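You operate a simulated robot arm through the tools that you are given. There is no shell and no other tool.

The job below is to be done with a simulated robot arm. You get a single attempt, and the scene is never put back.

JOB
Feed a test cover, cure the fault that it shows and feed a good one.
Fine: stop out, hold feed; MISS wants the vacuum, DOUBLE the blast, at the settings card's figure; latch the stop after.

Only the result counts: the job must be done as asked and must still hold three seconds after the hand-in. Knocking over, shifting, dropping, spilling or breaking anything else fails it. Lids that push on must go on centred and level and be pressed home; caps that screw on are set level and turned clockwise until they are tight.

ROBOT AND FRAMES
A 7-joint arm with a three-finger gripper, fixed in place. Base frame: the origin is at the foot of the arm, x ahead of it, y to its left, z up. Units: m, rad, N and s.
With the tool pointing down near the work surface it reaches from about 0.14 to 0.88 m from the base axis. Its first joint turns from -2.897 to 2.897 rad. Payload 2.94 kg.
Tool frame: the origin (TCP) lies between the finger pads and is the grasp point; the fingertips stand 0.03 m ahead of it; z points along the fingers, y is the line along which they close. The gripper opens to 0.132 m. The gripper's body begins 0.107 m behind the TCP.
Orientation is told as [roll, pitch, yaw] about the base's x, y, z axes, in that order, counted from this pose: with the fingers straight down and closing along the base's y, the tool's x points along the base's -x, its y along +y and its z along -z.

CONTROLS
- The arm moves only by the tool nudge_tool. Its argument "series" is a list of rows, each a list of 3 entries, a list of its own where there are three numbers: the shift along the tool's x, y, z in units of 40 mm (1.0 is 40 mm), then the turn, a rotation vector about the tool's x, y, z in units of 5 degrees (1.0 is 5 degrees), then the gripper command, from -1 (shut) to 1 (fully open), values between in proportion. In form: [[[x, y, z], [rx, ry, rz], fingers], ...]. A call has 1 to 20 rows; each row shifts and turns the commanded pose from where the row before left it, along the tool's axes as they then stand. A call with a number of a shift or a turn outside -1 to 1 is refused whole. A row lasts 0.2 s, in which the tool goes at most 0.05 m and 0.15 rad; a call with a longer step from one row to the next is refused whole, and so is a gripper value outside its range. A pose out of reach is approached as far as the arm can. The call stops where the force on the tool passes 90 N (or 10 N more than at its start, if that is more) or the arm is blocked; 0.2 s more then pass. Each finger halts on what it meets, pressing with about 37 N; the grip force reading is that of the motor and also rises with nothing between the fingers. The clock runs only during rows and for 0.2 s after the last one: add rows that do not move to give the fingers time. The reply holds the time, the measured pose of the TCP, the force on the tool along the base axes, the opening and the grip force, in the units named above and with some noise, with the torque about the TCP (base axes, N m) and any sound that the robot's microphone picked up, and new pictures: "views" is both (left out), scene, wrist or none.
- Cameras (640 x 400 px; columns grow to the right, rows downward): "scene" is fixed at [0.0463, -0.6376, 1.2121]; the picture's right is [0.91, -0.42, 0.00], its down [-0.04, -0.08, -1.00] and it looks along [0.42, 0.91, -0.09] (base axes); focal length 351 px, centre (320, 200). "wrist" rides on the gripper at [0.072, 0.003, -0.144] in the tool frame; the picture's right is [-0.04, 1.00, 0.00], its down [-0.88, -0.04, -0.48] and it looks along [-0.48, -0.02, 0.88] (tool axes); focal length 256 px, centre (320, 200). There is no depth. A picture from a camera that has moved, and an enlarged one, comes with that camera's place and axes in the base frame and with its lens. The place of the scene camera against the robot may be out by one fixed shift of up to 0.018 m in any direction.
- slide_trunk(by): slides the trunk up (or, below 0, down) by that many m; the arm rides with it, the base frame stays. It gives what a move gives, with no picture.
- inspect(camera, box): a new picture of the part [left, top, right, bottom] of that camera's present view, enlarged. The clock stands still meanwhile.
- close_job(): hands the job in; it is judged then, once.

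Nothing tells you positions but the pictures and the camera data. Unless the task says otherwise, let go and move clear before handing in.

The tools are called after "Call:" by a JSON object that holds its "method" and its "body". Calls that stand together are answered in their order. nudge_tool: Moves the arm, as the interface text tells. Its arguments: {"type":"object","properties":{"series":{"type":"array"},"views":{"type":"string","enum":["both","scene","wrist","none"]}},"required":["series"]} The other tools are called the same way: slide_trunk (by) slides the trunk up or down; inspect (camera, box) takes an enlarged picture of a part of a camera's view; close_job () hands the job in.

At the start:

```text
clock: 0.0
position: [0.4721, 0.351, 1.2598]
orientation: [0.0, 0.0, 0.002]
ft_force: [-0.1, 0.5, 0.1]
moment: [0.0, -0.04, -0.01]
grip_width: 0.1318
grip_force: 0.0
trunk travel left (down, up): [-0.3, 0.24]
```

scene: 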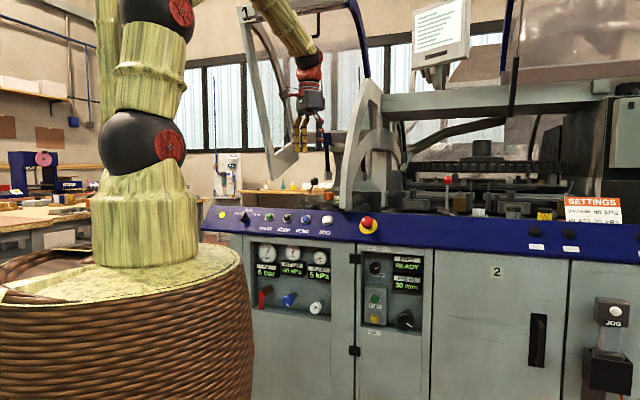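
wrist: 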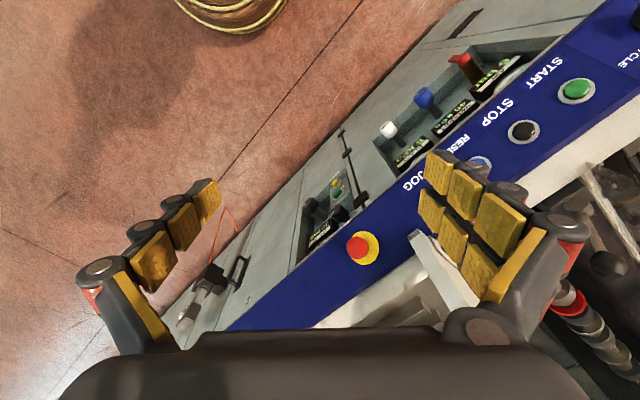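

I see a printing/feeding machine with a panel of knobs, a blue rail with buttons, an emergency stop, a screen and a settings card. I'll enlarge the key parts before moving anything.

Call:
{"method": "inspect", "body": {"camera": "scene", "box": [200, 200, 360, 300]}}

Call:
{"method": "inspect", "body": {"camera": "scene", "box": [240, 235, 340, 325]}}

Call:
{"method": "inspect", "body": {"camera": "scene", "box": [340, 205, 440, 345]}}

Call:
{"method": "inspect", "body": {"camera": "scene", "box": [540, 180, 640, 250]}}

Call:
{"method": "inspect", "body": {"camera": "scene", "box": [400, 0, 480, 70]}}

Call:
{"method": "inspect", "body": {"camera": "wrist", "box": [280, 0, 640, 300]}}

```text
4.00 times, centred on (280, 250) of scene
camera zoom: at [0.0463, -0.6376, 1.2121], right [0.91, -0.42, 0.0], down [-0.04, -0.08, -1.0], along [0.42, 0.91, -0.09], focal length 1403 px, centre (480, 0)
```

zoom: 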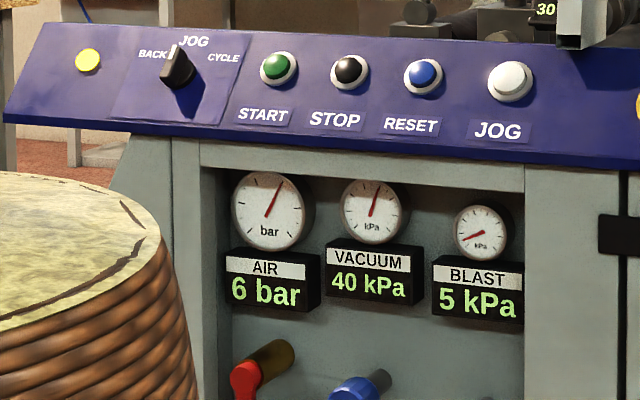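

```text
4.44 times, centred on (290, 280) of scene
camera zoom: at [0.0463, -0.6376, 1.2121], right [0.91, -0.42, 0.0], down [-0.04, -0.08, -1.0], along [0.42, 0.91, -0.09], focal length 1559 px, centre (453, -156)
```

zoom: 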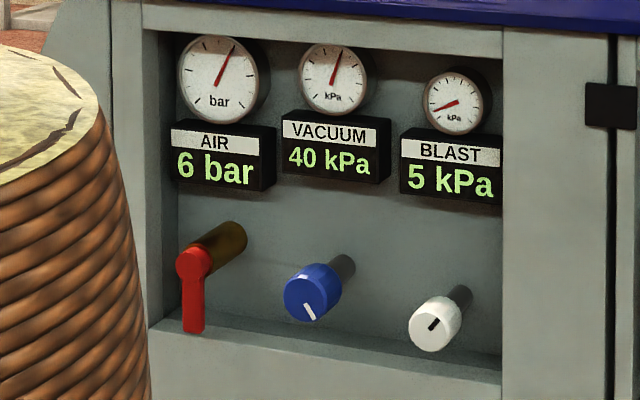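

```text
2.86 times, centred on (390, 275) of scene
camera zoom: at [0.0463, -0.6376, 1.2121], right [0.91, -0.42, 0.0], down [-0.04, -0.08, -1.0], along [0.42, 0.91, -0.09], focal length 1002 px, centre (120, -14)
```

zoom: 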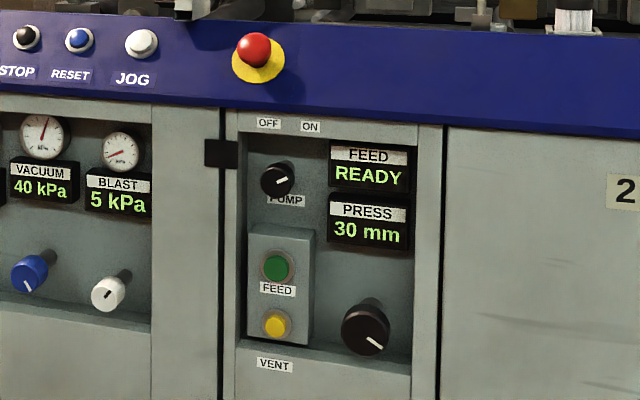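

```text
5.71 times, centred on (590, 215) of scene
camera zoom: at [0.0463, -0.6376, 1.2121], right [0.91, -0.42, 0.0], down [-0.04, -0.08, -1.0], along [0.42, 0.91, -0.09], focal length 2005 px, centre (-1223, 114)
```

zoom: 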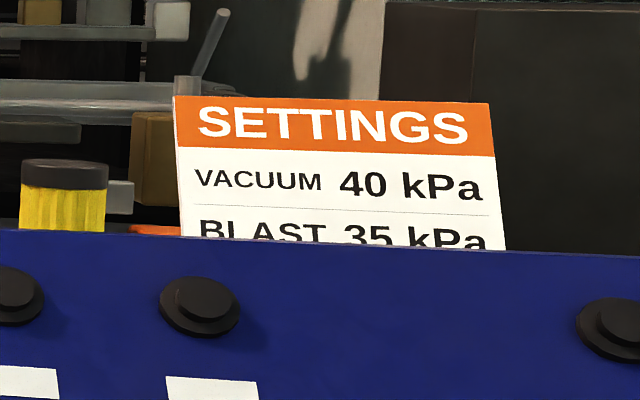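

```text
5.71 times, centred on (440, 35) of scene
camera zoom: at [0.0463, -0.6376, 1.2121], right [0.91, -0.42, 0.0], down [-0.04, -0.08, -1.0], along [0.42, 0.91, -0.09], focal length 2005 px, centre (-366, 1143)
```

zoom: 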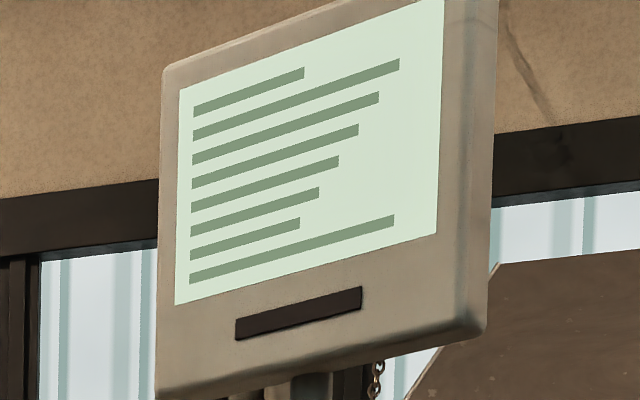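

```text
1.33 times, centred on (460, 150) of wrist
camera zoom: at [0.3993, 0.3527, 1.4043], right [0.04, 1.0, 0.0], down [0.88, -0.04, 0.48], along [0.48, -0.02, -0.88], focal length 341 px, centre (133, 267)
```

zoom: 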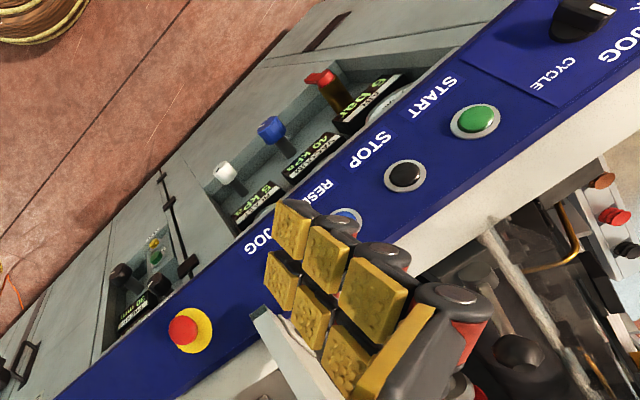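

The settings card reads VACUUM 40 kPa and BLAST 35 kPa. The panel now shows 40 and 5, with FEED on READY. By triangulation the emergency stop is near [0.716, 0.412, 1.02], FEED near [0.73, 0.384, 0.757], and the machine's face normal is about 39° from base x. First I'll yaw the tool square to the face.

Call:
{"method": "nudge_tool", "body": {"series": [[[0, 0, 0], [0, 0, -1], -1], [[0, 0, 0], [0, 0, -1], -1], [[0, 0, 0], [0, 0, -1], -1], [[0, 0, 0], [0, 0, -1], -1], [[0, 0, 0], [0, 0, -1], -1], [[0, 0, 0], [0, 0, -1], -1], [[0, 0, 0], [0, 0, -1], -1], [[0, 0, 0], [0, 0, -0.84], -1]]}}

Call:
{"method": "inspect", "body": {"camera": "scene", "box": [350, 205, 390, 245]}}

```text
clock: 1.8
position: [0.4717, 0.3501, 1.2602]
orientation: [-0.001, 0.001, 0.686]
ft_force: [0.9, -0.2, 0.1]
moment: [0.02, 0.02, 0.0]
grip_width: 0.0001
grip_force: 1.2
trunk travel left (down, up): [-0.3, 0.24]
camera wrist: at [0.4136, 0.3061, 1.4043], right [-0.6, 0.8, 0.0], down [0.7, 0.53, 0.48], along [0.38, 0.28, -0.88], focal length 256 px, centre (320, 200)
```

scene: 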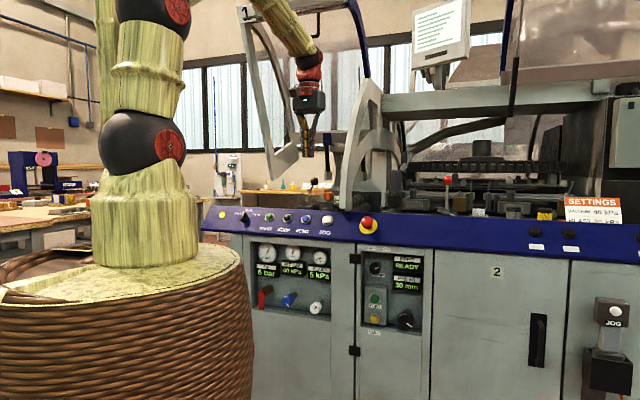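
wrist: 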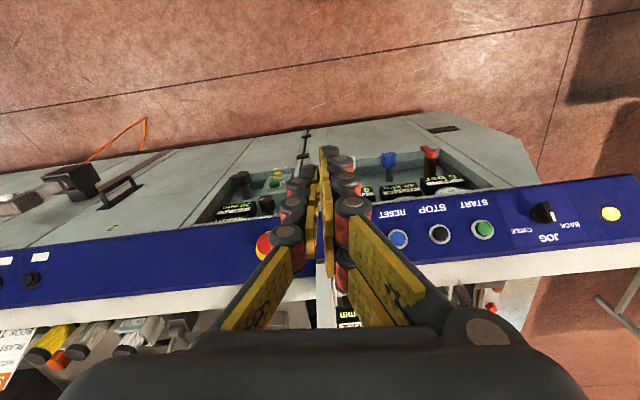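

```text
10.00 times, centred on (370, 225) of scene
camera zoom: at [0.0463, -0.6376, 1.2121], right [0.91, -0.42, 0.0], down [-0.04, -0.08, -1.0], along [0.42, 0.91, -0.09], focal length 3508 px, centre (-180, -50)
```

zoom: 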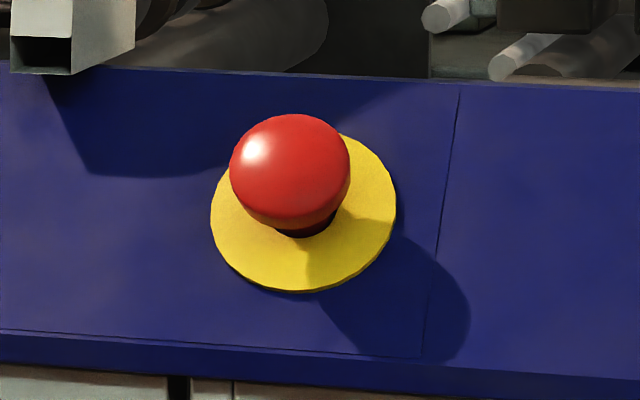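

The rail lies at 45° to the base axes, about 0.83 m out, and the red stop looks to be out, with its stem showing. Next I'll finish the yaw and pitch the tool so it points horizontally at the machine.

Call:
{"method": "nudge_tool", "body": {"series": [[[0, 0, 0], [0, 0, -0.57], -1], [[0, 0, 0], [0, 0, -0.57], -1], [[0, 0, 0], [0, -1, 0], -1], [[0, 0, 0], [0, -1, 0], -1], [[0, 0, 0], [0, -1, 0], -1], [[0, 0, 0], [0, -1, 0], -1], [[0, 0, 0], [0, -1, 0], -1], [[0, 0, 0], [0, -1, 0], -1], [[0, 0, 0], [0, -1, 0], -1], [[0, 0, 0], [0, -1, 0], -1], [[0, 0, 0], [0, -1, 0], -1], [[0, 0, 0], [0, -1, 0], -1], [[0, 0, 0], [0, -1, 0], -1], [[0, 0, 0], [0, -1, 0], -1], [[0, 0, 0], [0, -1, 0], -1], [[0, 0, 0], [0, -1, 0], -1], [[0, 0, 0], [0, -1, 0], -1], [[0, 0, 0], [0, -1, 0], -1], [[0, 0, 0], [0, -1, 0], -1], [[0, 0, 0], [0, -1, 0], -1]]}}

```text
clock: 6.0
position: [0.4727, 0.35, 1.2624]
orientation: [-2.846, -1.568, -2.654]
ft_force: [1.1, -0.4, 0.8]
moment: [0.04, -0.05, -0.01]
grip_width: 0.0
grip_force: 28.6
trunk travel left (down, up): [-0.3, 0.24]
camera wrist: at [0.3679, 0.2502, 1.1887], right [-0.7, 0.71, 0.04], down [-0.31, -0.36, 0.88], along [0.64, 0.61, 0.48], focal length 256 px, centre (320, 200)
```

scene: 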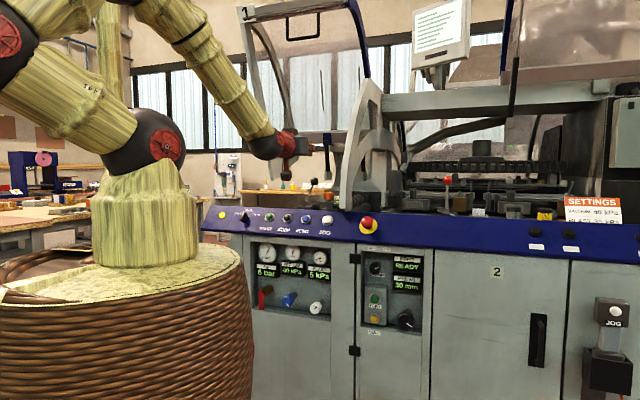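
wrist: 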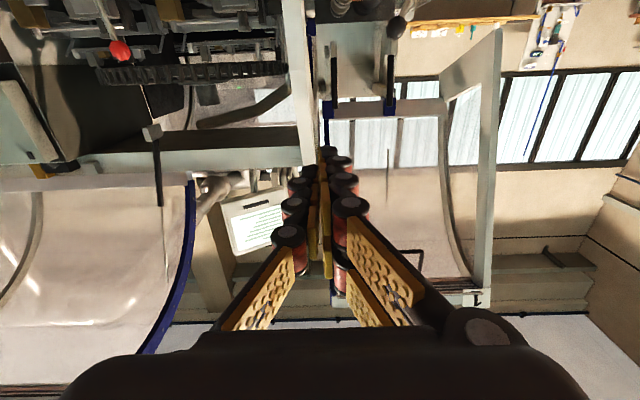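

The tool now points horizontally at the machine, well clear of it. I'll lower the trunk so the arm sits at panel height.

Call:
{"method": "slide_trunk", "body": {"by": -0.25}}

Call:
{"method": "nudge_tool", "body": {"series": [[[0, 0, 0], [0, 0, 0], -1]]}}

```text
clock: 8.6
position: [0.4713, 0.3487, 1.0121]
orientation: [-2.677, -1.572, -2.821]
ft_force: [-0.9, 0.0, -0.8]
moment: [0.03, 0.01, 0.0]
grip_width: 0.0001
grip_force: 28.5
trunk travel left (down, up): [-0.05, 0.49]
```

```text
clock: 9.0
position: [0.4727, 0.3484, 1.0102]
orientation: [-1.307, -1.569, 2.092]
ft_force: [0.2, -0.4, -1.0]
moment: [0.0, 0.01, 0.0]
grip_width: 0.0001
grip_force: 28.7
trunk travel left (down, up): [-0.05, 0.49]
camera wrist: at [0.3675, 0.2502, 0.9387], right [-0.71, 0.71, 0.04], down [-0.31, -0.36, 0.88], along [0.64, 0.61, 0.48], focal length 256 px, centre (320, 200)
```

scene: 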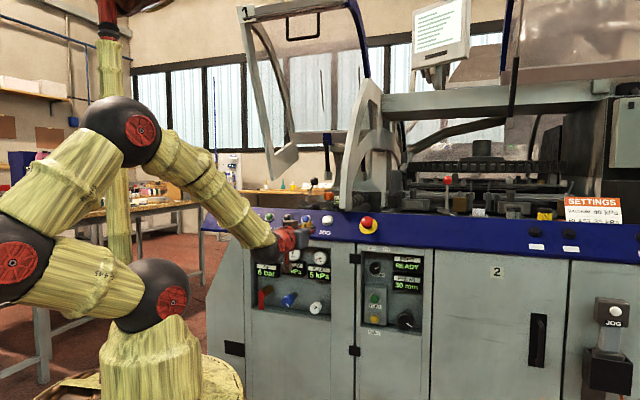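
wrist: 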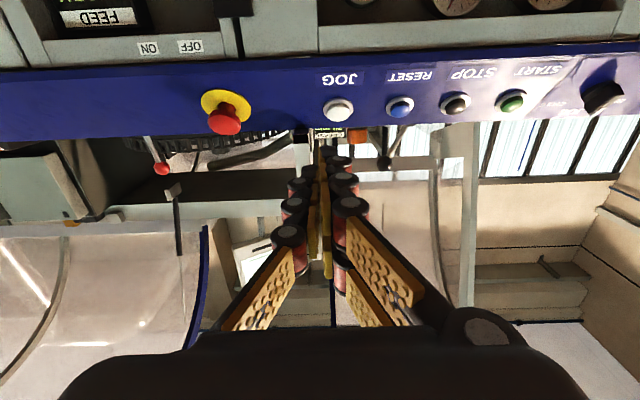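

The arm is at panel height, and the wrist camera sits under the tool, so its picture is upside down. Next I'll move across in front of the FEED column, staying about 0.15 m off the face.

Call:
{"method": "nudge_tool", "body": {"series": [[[0.904, -0.561, 0], [0, 0, 0], -1], [[0.904, -0.561, 0], [0, 0, 0], -1], [[0.904, -0.561, 0], [0, 0, 0], -1], [[0.904, -0.561, 0], [0, 0, 0], -1], [[0.904, -0.561, 0], [0, 0, 0], -1], [[0.904, -0.561, 0], [0, 0, 0], -1], [[0.904, -0.561, 0], [0, 0, 0], -1], [[0, 0, 0], [0, 0, 0], -1], [[0, 0, 0], [0, 0, 0], -1]]}}

```text
clock: 11.0
position: [0.5847, 0.2378, 0.7595]
orientation: [1.237, -1.571, -0.452]
ft_force: [0.6, 0.2, 0.4]
moment: [0.0, 0.0, 0.02]
grip_width: 0.0
grip_force: 28.9
trunk travel left (down, up): [-0.05, 0.49]
camera wrist: at [0.4788, 0.1387, 0.6857], right [-0.71, 0.71, 0.04], down [-0.31, -0.36, 0.88], along [0.64, 0.61, 0.48], focal length 256 px, centre (320, 200)
```

scene: 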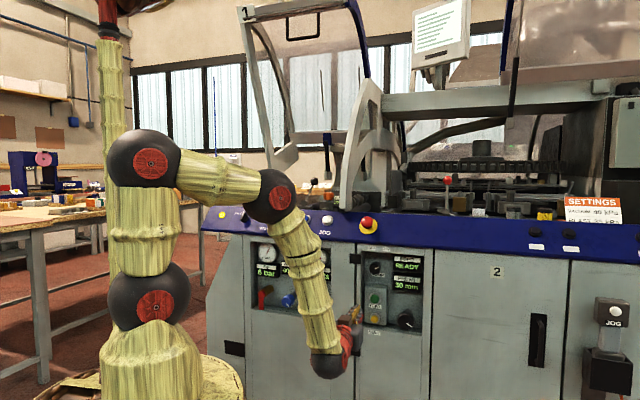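
wrist: 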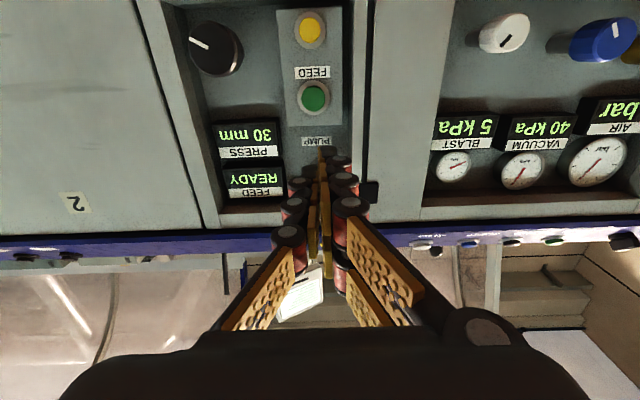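

The wrist view shows both recesses clearly: FEED (green), VENT (yellow) and PUMP, plus the white BLAST and blue VACUUM knobs. I'll enlarge these before pressing.

Call:
{"method": "inspect", "body": {"camera": "wrist", "box": [170, 0, 370, 220]}}

Call:
{"method": "inspect", "body": {"camera": "wrist", "box": [420, 0, 640, 200]}}

Call:
{"method": "inspect", "body": {"camera": "scene", "box": [355, 240, 430, 340]}}

```text
1.82 times, centred on (270, 110) of wrist
camera zoom: at [0.4788, 0.1387, 0.6857], right [-0.71, 0.71, 0.04], down [-0.31, -0.36, 0.88], along [0.64, 0.61, 0.48], focal length 465 px, centre (411, 364)
```

zoom: 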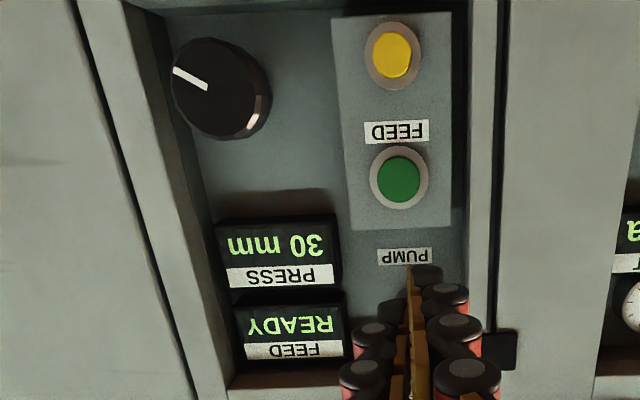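

```text
2.00 times, centred on (530, 100) of wrist
camera zoom: at [0.4788, 0.1387, 0.6857], right [-0.71, 0.71, 0.04], down [-0.31, -0.36, 0.88], along [0.64, 0.61, 0.48], focal length 512 px, centre (-100, 400)
```

zoom: 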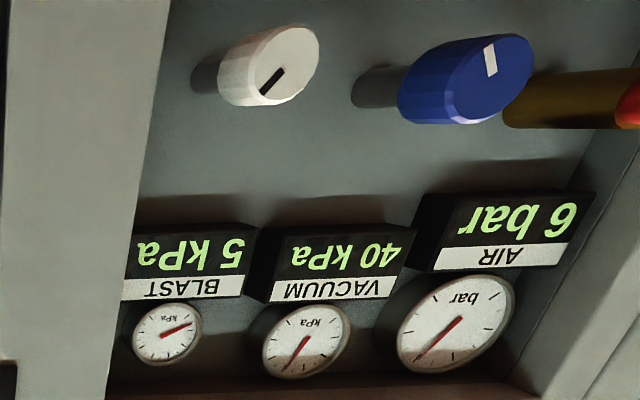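

```text
4.00 times, centred on (392, 290) of scene
camera zoom: at [0.0463, -0.6376, 1.2121], right [0.91, -0.42, 0.0], down [-0.04, -0.08, -1.0], along [0.42, 0.91, -0.09], focal length 1403 px, centre (30, -160)
```

zoom: 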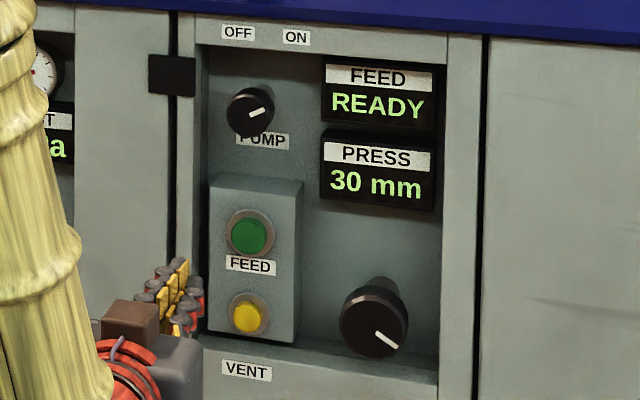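

The pump pointer is at ON, the display reads READY, and FEED is at about s 0.25, z 0.73, n 0.80 in the machine's frame. I'll line the closed fingertips up with FEED and approach to a few centimetres.

Call:
{"method": "nudge_tool", "body": {"series": [[[0.75, -0.15, 0], [0, 0, 0], -1], [[0, 0, 1], [0, 0, 0], -1], [[0, 0, 1], [0, 0, 0], -1], [[0, 0, 1], [0, 0, 0], -1], [[0, 0, 0.7], [0, 0, 0], -1], [[0, 0, 0], [0, 0, 0], -1], [[0, 0, 0], [0, 0, 0], -1]]}}

Call:
{"method": "inspect", "body": {"camera": "wrist", "box": [200, 60, 440, 210]}}

Call:
{"method": "inspect", "body": {"camera": "scene", "box": [325, 240, 435, 350]}}

```text
clock: 12.6
position: [0.6922, 0.3383, 0.7283]
orientation: [0.348, -1.569, 0.438]
ft_force: [-0.5, -1.0, 1.1]
moment: [0.02, 0.0, 0.04]
grip_width: 0.0001
grip_force: 29.0
trunk travel left (down, up): [-0.05, 0.49]
camera wrist: at [0.5866, 0.2392, 0.6557], right [-0.71, 0.71, 0.04], down [-0.31, -0.36, 0.88], along [0.64, 0.61, 0.47], focal length 256 px, centre (320, 200)
```

scene: 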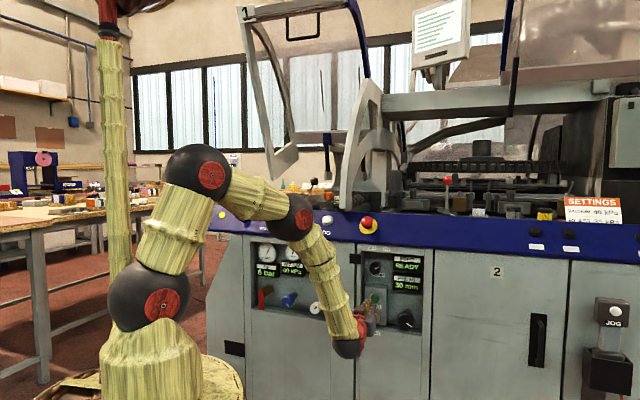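
wrist: 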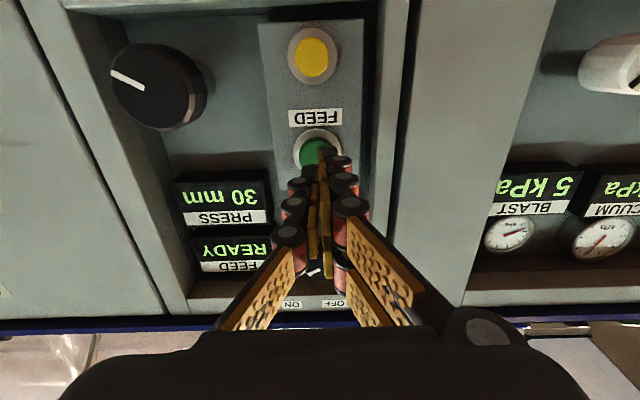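

```text
2.67 times, centred on (320, 135) of wrist
camera zoom: at [0.5866, 0.2392, 0.6557], right [-0.71, 0.71, 0.04], down [-0.31, -0.36, 0.88], along [0.64, 0.61, 0.47], focal length 683 px, centre (320, 373)
```

zoom: 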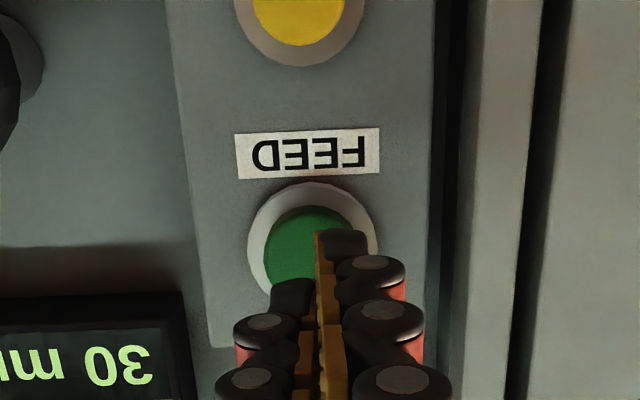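

```text
3.64 times, centred on (380, 295) of scene
camera zoom: at [0.0463, -0.6376, 1.2121], right [0.91, -0.42, 0.0], down [-0.04, -0.08, -1.0], along [0.42, 0.91, -0.09], focal length 1276 px, centre (102, -146)
```

zoom: 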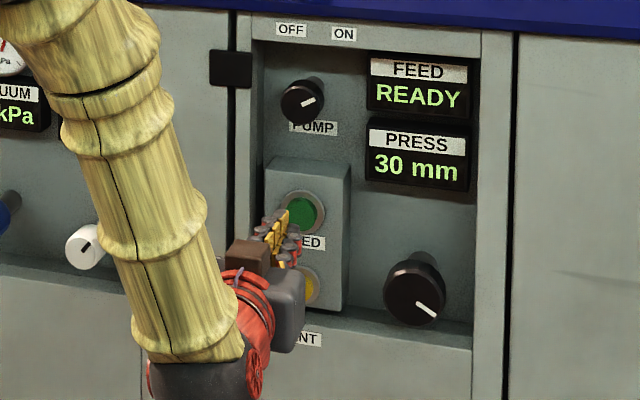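

The fingertips are in line with FEED and about 5 cm off. I'll advance in small steps and watch the force and the display.

Call:
{"method": "nudge_tool", "body": {"series": [[[-0.06, -0.02, 0.4], [0, 0, 0], -1], [[0, 0, 0.3], [0, 0, 0], -1], [[0, 0, 0.15], [0, 0, 0], -1], [[0, 0, 0], [0, 0, 0], -1]]}}

Call:
{"method": "inspect", "body": {"camera": "scene", "box": [325, 240, 435, 350]}}

```text
clock: 13.6
position: [0.7161, 0.3624, 0.7293]
orientation: [0.584, -1.571, 0.2]
ft_force: [0.2, -0.2, 0.1]
moment: [0.02, 0.05, -0.02]
grip_width: 0.0
grip_force: 28.6
trunk travel left (down, up): [-0.05, 0.49]
camera wrist: at [0.6117, 0.2625, 0.6579], right [-0.71, 0.71, 0.04], down [-0.31, -0.36, 0.88], along [0.64, 0.61, 0.47], focal length 256 px, centre (320, 200)
```

scene: 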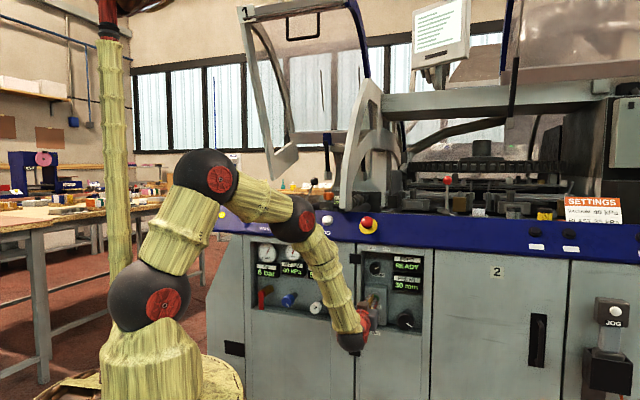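
wrist: 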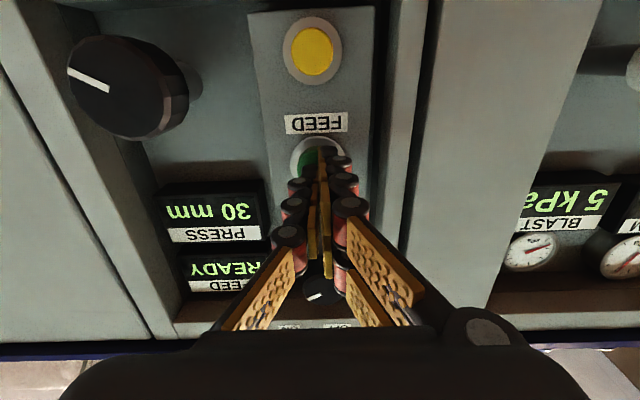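

```text
3.64 times, centred on (380, 295) of scene
camera zoom: at [0.0463, -0.6376, 1.2121], right [0.91, -0.42, 0.0], down [-0.04, -0.08, -1.0], along [0.42, 0.91, -0.09], focal length 1276 px, centre (102, -146)
```

zoom: 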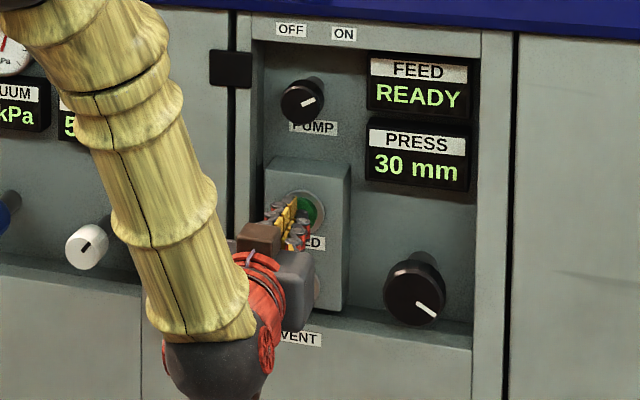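

There's no contact yet, with the tip at about n 0.793. I'll keep going in 4 mm steps.

Call:
{"method": "nudge_tool", "body": {"series": [[[-0.03, 0, 0.1], [0, 0, 0], -1], [[0, 0, 0.1], [0, 0, 0], -1], [[0, 0, 0], [0, 0, 0], -1]], "views": "wrist"}}

```text
clock: 14.4
position: [0.7215, 0.3678, 0.7309]
orientation: [0.251, -1.571, 0.532]
ft_force: [-0.9, -0.7, -0.7]
moment: [0.01, 0.02, 0.01]
grip_width: 0.0059
grip_force: 28.9
trunk travel left (down, up): [-0.05, 0.49]
camera wrist: at [0.6171, 0.2685, 0.6589], right [-0.71, 0.71, 0.04], down [-0.31, -0.36, 0.88], along [0.64, 0.61, 0.47], focal length 256 px, centre (320, 200)
```

wrist: 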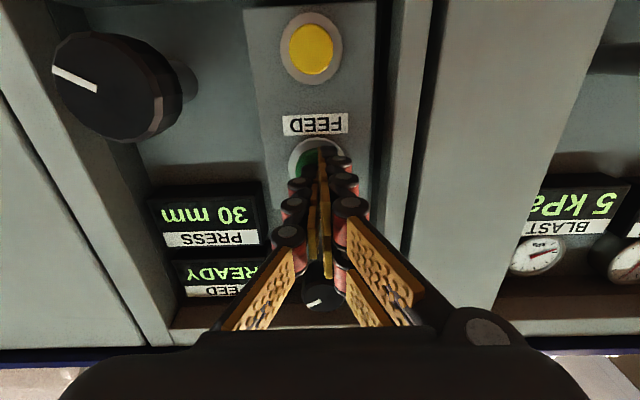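

The tip is about at the button's face. I'll press further in 4 mm steps.

Call:
{"method": "nudge_tool", "body": {"series": [[[0, 0, 0.1], [0, 0, 0], -1], [[0, 0, 0], [0, 0, 0], -1]], "views": "wrist"}}

```text
clock: 15.0
position: [0.7241, 0.3707, 0.7312]
orientation: [0.153, -1.57, 0.629]
ft_force: [-3.1, -1.4, -1.7]
moment: [-0.02, 0.02, -0.01]
grip_width: 0.0061
grip_force: 28.8
trunk travel left (down, up): [-0.05, 0.49]
heard: click
camera wrist: at [0.6201, 0.2713, 0.6591], right [-0.71, 0.71, 0.04], down [-0.31, -0.36, 0.88], along [0.64, 0.61, 0.47], focal length 256 px, centre (320, 200)
```

wrist: 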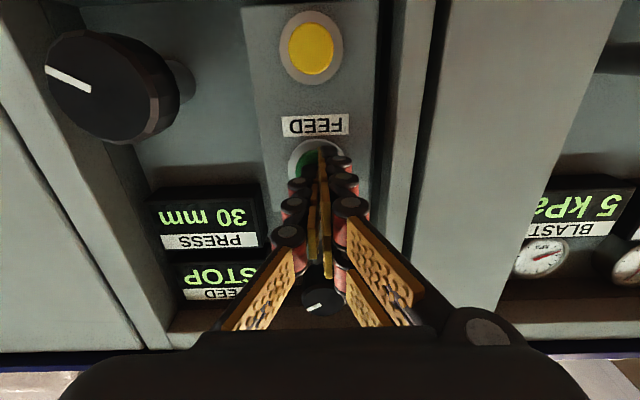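

A click, and the display has changed to STOP, which suggests the stop is latched in. I'll read the display before deciding.

Call:
{"method": "inspect", "body": {"camera": "scene", "box": [325, 240, 435, 350]}}

Call:
{"method": "inspect", "body": {"camera": "scene", "box": [340, 205, 400, 245]}}

```text
3.64 times, centred on (380, 295) of scene
camera zoom: at [0.0463, -0.6376, 1.2121], right [0.91, -0.42, 0.0], down [-0.04, -0.08, -1.0], along [0.42, 0.91, -0.09], focal length 1276 px, centre (102, -146)
```

zoom: 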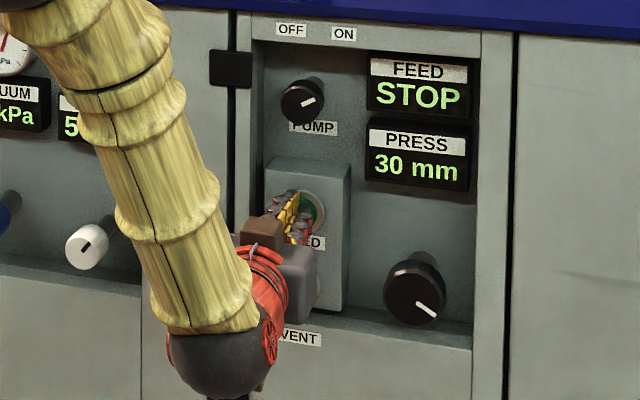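

```text
10.00 times, centred on (370, 225) of scene
camera zoom: at [0.0463, -0.6376, 1.2121], right [0.91, -0.42, 0.0], down [-0.04, -0.08, -1.0], along [0.42, 0.91, -0.09], focal length 3508 px, centre (-180, -50)
```

zoom: 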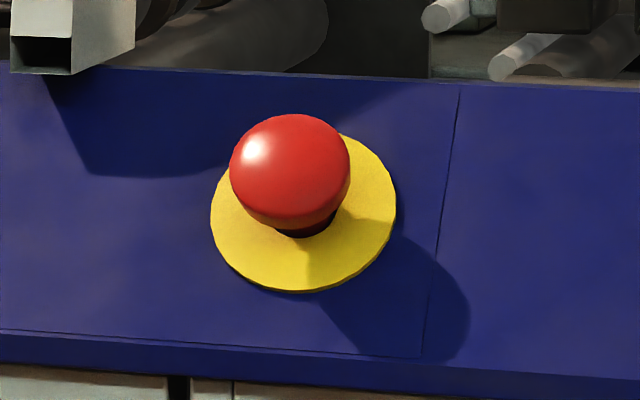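

The display says STOP with FEED held, so the red stop is latched and has to come out first. I'll release FEED, back away and rise to the stop.

Call:
{"method": "nudge_tool", "body": {"series": [[[0, 0, -0.95], [0, 0, 0], -1], [[0, 0, -0.95], [0, 0, 0], -1], [[0, 0, -0.95], [0, 0, 0], -1], [[0, 0, -0.95], [0, 0, 0], -1], [[-0.96, 0.081, 0], [0, 0, 0], -1], [[-0.96, 0.081, 0], [0, 0, 0], -1], [[-0.96, 0.081, 0], [0, 0, 0], -1], [[-0.96, 0.081, 0], [0, 0, 0], -1], [[-0.96, 0.081, 0], [0, 0, 0], -1], [[-0.96, 0.081, 0], [0, 0, 0], -1], [[-0.96, 0.081, 0], [0, 0, 0], -1], [[-0.96, 0.081, 0], [0, 0, 0], -1], [[-0.96, 0.081, 0], [0, 0, 0], -1], [[-0.96, 0.081, 0], [0, 0, 0], -1], [[0, 0, 0], [0, 0, 0], -1]], "views": "wrist"}}

Call:
{"method": "nudge_tool", "body": {"series": [[[0, 0, 0], [0, 1, 0], 0.0], [[0, 0, 0], [0, 1, 0], 0.2], [[0, 0, 0], [0, 1, 0], 0.2], [[0, 0, 0], [0, 1, 0], 0.2], [[0, 0, 0], [0, 1, 0], 0.2], [[0, 0, 0], [0, 1, 0], 0.2], [[0, 0, 0], [0, 0.6, 0], 0.2], [[0, 0, 0], [0, 0, 0], 0.2]]}}

```text
clock: 18.2
position: [0.5945, 0.2848, 1.1151]
orientation: [0.755, -1.571, 0.03]
ft_force: [-0.5, 0.2, -0.5]
moment: [0.01, 0.01, -0.05]
grip_width: 0.0
grip_force: 29.3
trunk travel left (down, up): [-0.05, 0.49]
camera wrist: at [0.4901, 0.1866, 1.043], right [-0.71, 0.71, 0.04], down [-0.31, -0.36, 0.88], along [0.64, 0.61, 0.48], focal length 256 px, centre (320, 200)
```

wrist: 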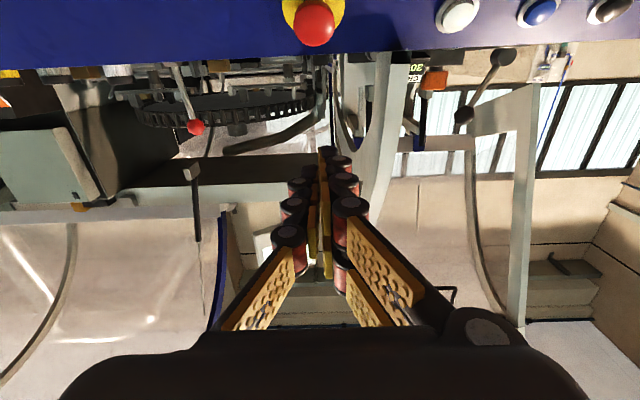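

```text
clock: 20.0
position: [0.5946, 0.286, 1.1148]
orientation: [-0.001, -0.994, 0.781]
ft_force: [0.5, 0.2, -0.7]
moment: [-0.05, 0.01, 0.01]
grip_width: 0.0793
grip_force: 0.0
trunk travel left (down, up): [-0.05, 0.49]
camera wrist: at [0.4789, 0.175, 1.1327], right [-0.69, 0.72, 0.04], down [0.08, 0.03, 1.0], along [0.72, 0.69, -0.08], focal length 256 px, centre (320, 200)
```

scene: 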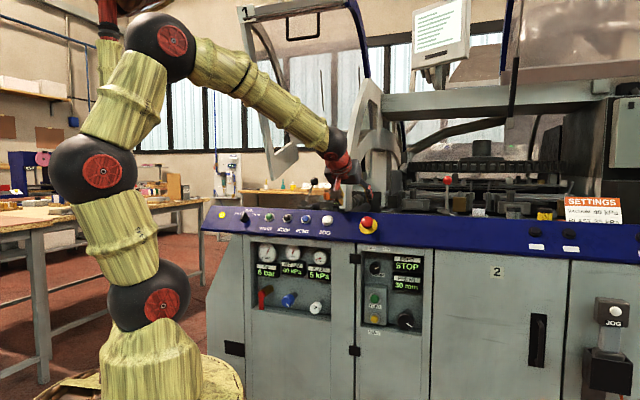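
wrist: 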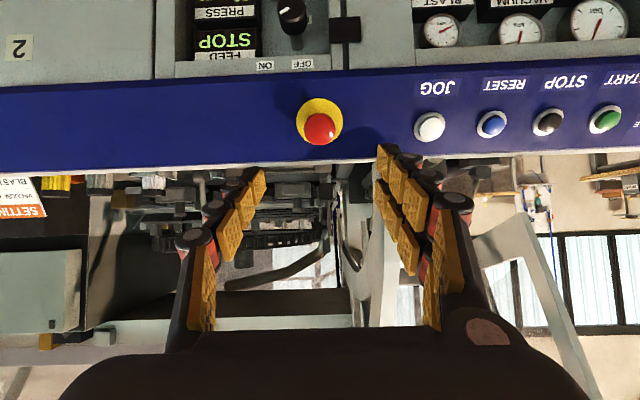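

The stop is right ahead of the open fingers. I'll zoom in to measure its cap, disc and tilt.

Call:
{"method": "inspect", "body": {"camera": "wrist", "box": [270, 70, 370, 170]}}

Call:
{"method": "inspect", "body": {"camera": "scene", "box": [310, 160, 400, 250]}}

```text
4.00 times, centred on (320, 120) of wrist
camera zoom: at [0.4789, 0.175, 1.1327], right [-0.69, 0.72, 0.04], down [0.08, 0.03, 1.0], along [0.72, 0.69, -0.08], focal length 1024 px, centre (320, 520)
```

zoom: 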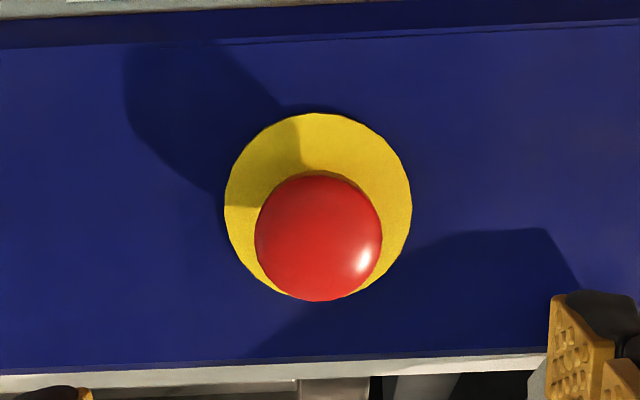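

```text
4.44 times, centred on (355, 205) of scene
camera zoom: at [0.0463, -0.6376, 1.2121], right [0.91, -0.42, 0.0], down [-0.04, -0.08, -1.0], along [0.42, 0.91, -0.09], focal length 1559 px, centre (164, 178)
```

zoom: 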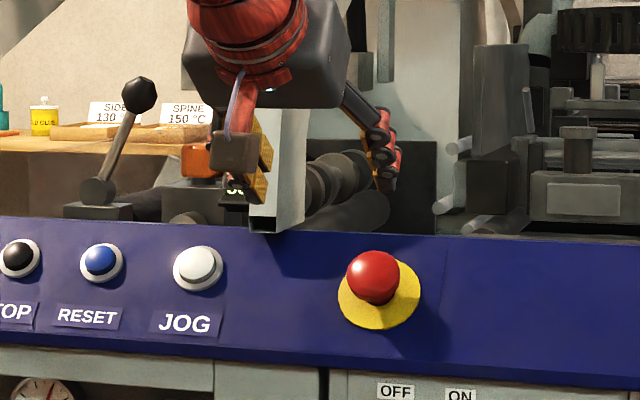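

The stop's axis meets the rail at about s 0.218, n 0.825, z 0.99 and tilts up about 33–35°. The cap is about 43 mm across and I'm almost on axis. I'll advance along the axis with the fingers open.

Call:
{"method": "nudge_tool", "body": {"series": [[[-0.14, 0, 0.5], [0, 0, 0], 0.2], [[0, 0, 1], [0, 0, 0], 0.2], [[0, 0, 1], [0, 0, 0], 0.2], [[0, 0, 1], [0, 0, 0], 0.2], [[0, 0, 0], [0, 0, 0], 0.2], [[0, 0, 0], [0, 0, 0], 0.2]]}}

Call:
{"method": "inspect", "body": {"camera": "scene", "box": [310, 160, 400, 250]}}

Call:
{"method": "inspect", "body": {"camera": "wrist", "box": [220, 80, 420, 240]}}

```text
clock: 21.4
position: [0.6807, 0.3705, 1.0447]
orientation: [-0.001, -0.996, 0.783]
ft_force: [0.0, -0.5, 0.1]
moment: [-0.03, 0.0, 0.01]
grip_width: 0.079
grip_force: 0.1
trunk travel left (down, up): [-0.05, 0.49]
camera wrist: at [0.5645, 0.2601, 1.0614], right [-0.69, 0.72, 0.04], down [0.08, 0.03, 1.0], along [0.72, 0.69, -0.08], focal length 256 px, centre (320, 200)
```

scene: 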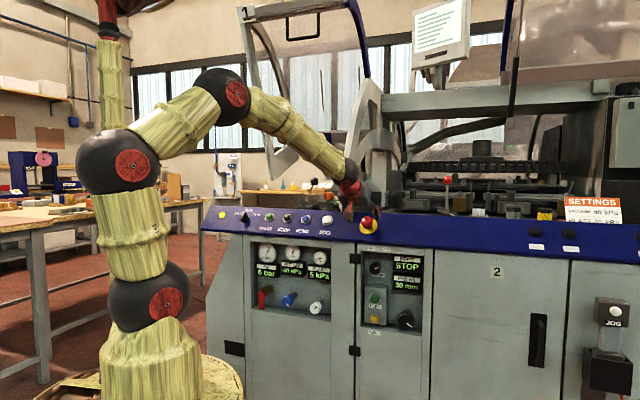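
wrist: 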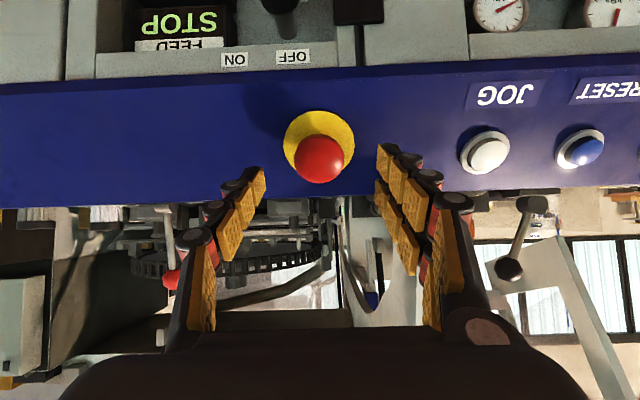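

```text
4.44 times, centred on (355, 205) of scene
camera zoom: at [0.0463, -0.6376, 1.2121], right [0.91, -0.42, 0.0], down [-0.04, -0.08, -1.0], along [0.42, 0.91, -0.09], focal length 1559 px, centre (164, 178)
```

zoom: 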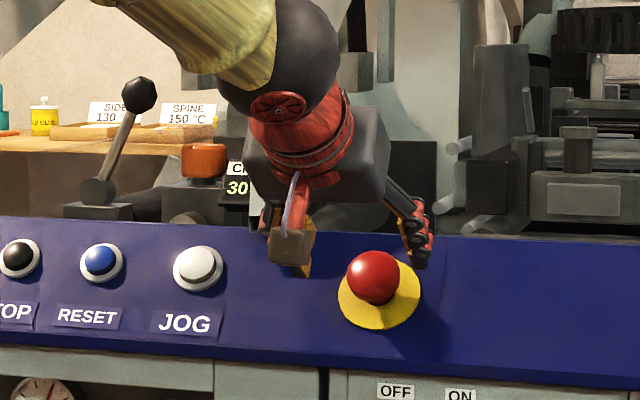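

```text
2.50 times, centred on (320, 160) of wrist
camera zoom: at [0.5645, 0.2601, 1.0614], right [-0.69, 0.72, 0.04], down [0.08, 0.03, 1.0], along [0.72, 0.69, -0.08], focal length 640 px, centre (320, 300)
```

zoom: 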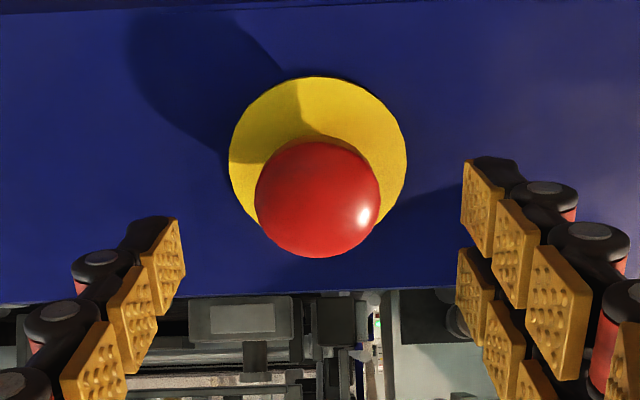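

From two views, the rail tilts about 40° and the cap centre is near n 0.811, z 1.007. I'll pitch 7° more, shift onto the axis and advance a little.

Call:
{"method": "nudge_tool", "body": {"series": [[[0, 0, 0], [0, 0.7, 0], 0.2], [[0, 0, 0], [0, 0.7, 0], 0.2], [[-0.36, 0.03, 0], [0, 0, 0], 0.2], [[0, 0, 0.5], [0, 0, 0], 0.2], [[0, 0, 0.3], [0, 0, 0], 0.2], [[0, 0, 0], [0, 0, 0], 0.2], [[0, 0, 0], [0, 0, 0], 0.2]]}}

Call:
{"method": "inspect", "body": {"camera": "scene", "box": [310, 160, 400, 250]}}

Call:
{"method": "inspect", "body": {"camera": "wrist", "box": [220, 80, 420, 240]}}

```text
clock: 23.0
position: [0.7032, 0.3956, 1.0337]
orientation: [0.002, -0.873, 0.784]
ft_force: [-0.3, 0.5, -0.7]
moment: [0.02, 0.03, 0.02]
grip_width: 0.079
grip_force: 0.1
trunk travel left (down, up): [-0.05, 0.49]
camera wrist: at [0.5898, 0.287, 1.0703], right [-0.69, 0.73, 0.03], down [0.17, 0.11, 0.98], along [0.71, 0.68, -0.2], focal length 256 px, centre (320, 200)
```

scene: 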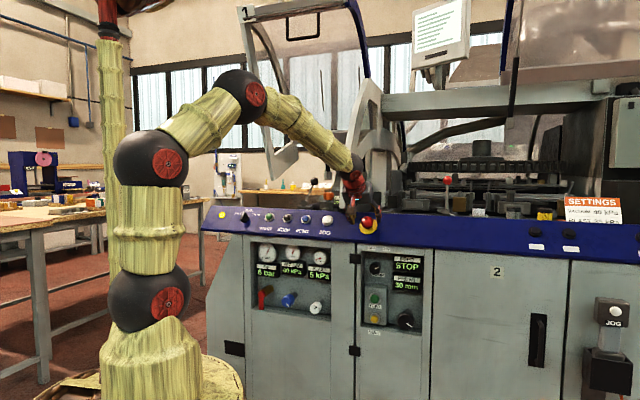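
wrist: 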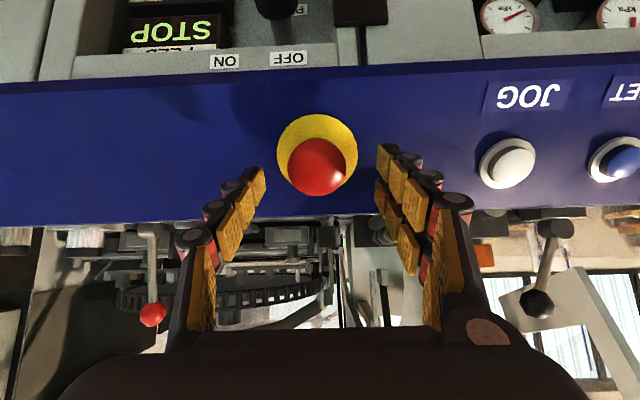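

```text
4.44 times, centred on (355, 205) of scene
camera zoom: at [0.0463, -0.6376, 1.2121], right [0.91, -0.42, 0.0], down [-0.04, -0.08, -1.0], along [0.42, 0.91, -0.09], focal length 1559 px, centre (164, 178)
```

zoom: 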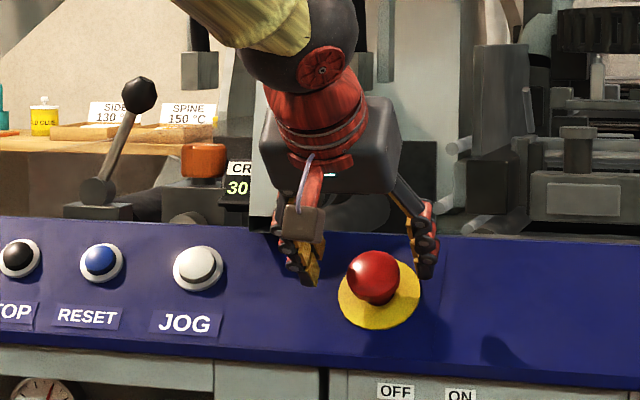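

```text
2.50 times, centred on (320, 160) of wrist
camera zoom: at [0.5898, 0.287, 1.0703], right [-0.69, 0.73, 0.03], down [0.17, 0.11, 0.98], along [0.71, 0.68, -0.2], focal length 640 px, centre (320, 300)
```

zoom: 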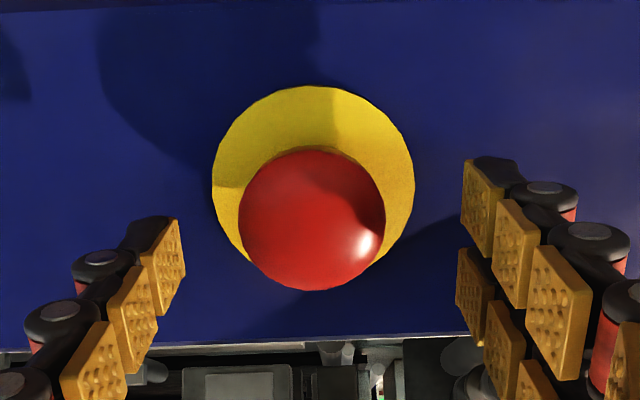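

The cap is centred to about 2 mm and the predictions match the view. I'll advance 28 mm and close on the cap.

Call:
{"method": "nudge_tool", "body": {"series": [[[0, -0.06, 0.35], [0, 0, 0], 0.2], [[0, 0, 0.35], [0, 0, 0], 0.2], [[0, 0, 0], [0, 0, 0], 0.2]], "views": "wrist"}}

Call:
{"method": "inspect", "body": {"camera": "scene", "box": [320, 180, 400, 250]}}

```text
clock: 23.8
position: [0.7209, 0.4089, 1.0161]
orientation: [0.0, -0.873, 0.784]
ft_force: [0.1, 0.2, -0.2]
moment: [-0.01, 0.01, 0.03]
grip_width: 0.0791
grip_force: 0.0
trunk travel left (down, up): [-0.05, 0.49]
camera wrist: at [0.6068, 0.3011, 1.0525], right [-0.69, 0.73, 0.03], down [0.17, 0.11, 0.98], along [0.71, 0.68, -0.2], focal length 256 px, centre (320, 200)
```

wrist: 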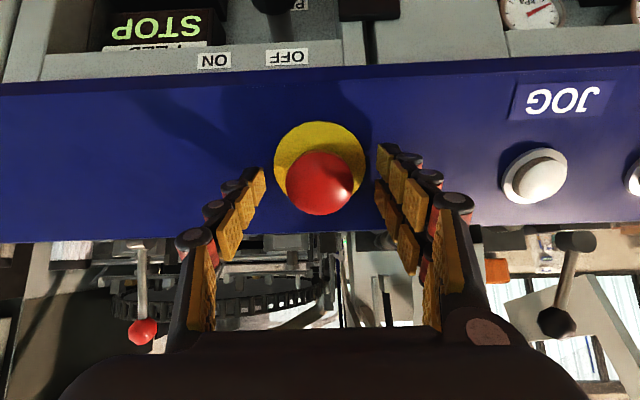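

```text
5.71 times, centred on (360, 215) of scene
camera zoom: at [0.0463, -0.6376, 1.2121], right [0.91, -0.42, 0.0], down [-0.04, -0.08, -1.0], along [0.42, 0.91, -0.09], focal length 2005 px, centre (91, 114)
```

zoom: 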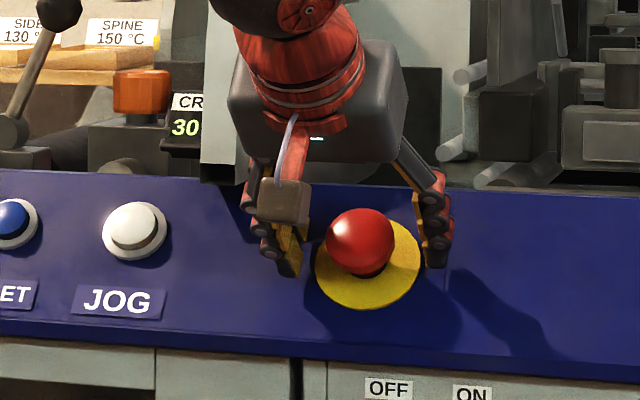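

The cap now sits between the pads. I'll close the fingers on it.

Call:
{"method": "nudge_tool", "body": {"series": [[[0, 0, 0], [0, 0, 0], -0.2], [[0, 0, 0], [0, 0, 0], -0.5], [[0, 0, 0], [0, 0, 0], -1], [[0, 0, 0], [0, 0, 0], -1], [[0, 0, 0], [0, 0, 0], -1]], "views": "wrist"}}

Call:
{"method": "inspect", "body": {"camera": "scene", "box": [320, 180, 400, 250]}}

```text
clock: 25.0
position: [0.7198, 0.4082, 1.0166]
orientation: [0.0, -0.873, 0.785]
ft_force: [1.2, -0.5, 0.6]
moment: [0.01, 0.03, -0.03]
grip_width: 0.0414
grip_force: 34.7
trunk travel left (down, up): [-0.05, 0.49]
camera wrist: at [0.6067, 0.3007, 1.0525], right [-0.69, 0.73, 0.03], down [0.17, 0.11, 0.98], along [0.71, 0.68, -0.2], focal length 256 px, centre (320, 200)
```

wrist: 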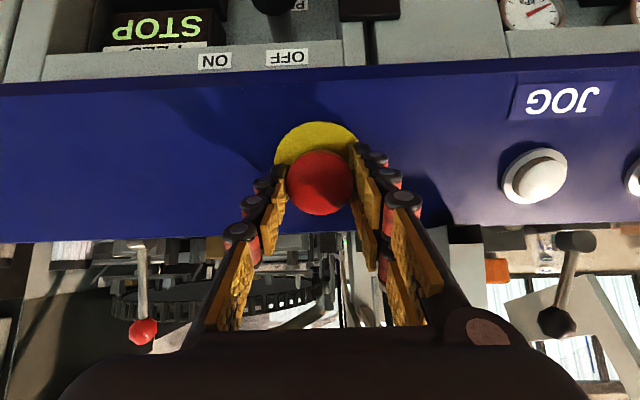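

```text
5.71 times, centred on (360, 215) of scene
camera zoom: at [0.0463, -0.6376, 1.2121], right [0.91, -0.42, 0.0], down [-0.04, -0.08, -1.0], along [0.42, 0.91, -0.09], focal length 2005 px, centre (91, 114)
```

zoom: 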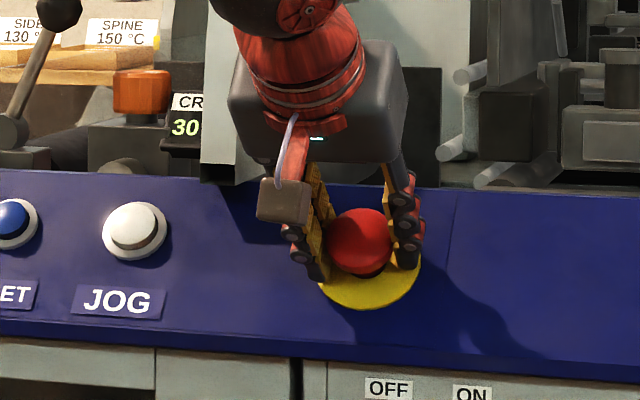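

The cap is gripped at 41 mm. I'll pull outward gently in 2 mm steps.

Call:
{"method": "nudge_tool", "body": {"series": [[[0, 0, -0.05], [0, 0, 0], -1], [[0, 0, -0.05], [0, 0, 0], -1], [[0, 0, 0], [0, 0, 0], -1]], "views": "wrist"}}

```text
clock: 25.8
position: [0.7183, 0.4064, 1.0184]
orientation: [-0.001, -0.873, 0.784]
ft_force: [1.2, -1.4, -0.6]
moment: [-0.03, 0.3, -0.04]
grip_width: 0.0412
grip_force: 45.2
trunk travel left (down, up): [-0.05, 0.49]
camera wrist: at [0.6044, 0.2984, 1.0552], right [-0.69, 0.73, 0.03], down [0.17, 0.11, 0.98], along [0.71, 0.68, -0.2], focal length 256 px, centre (320, 200)
```

wrist: 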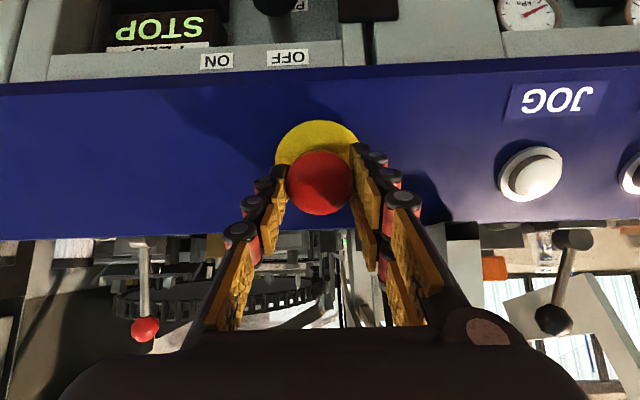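

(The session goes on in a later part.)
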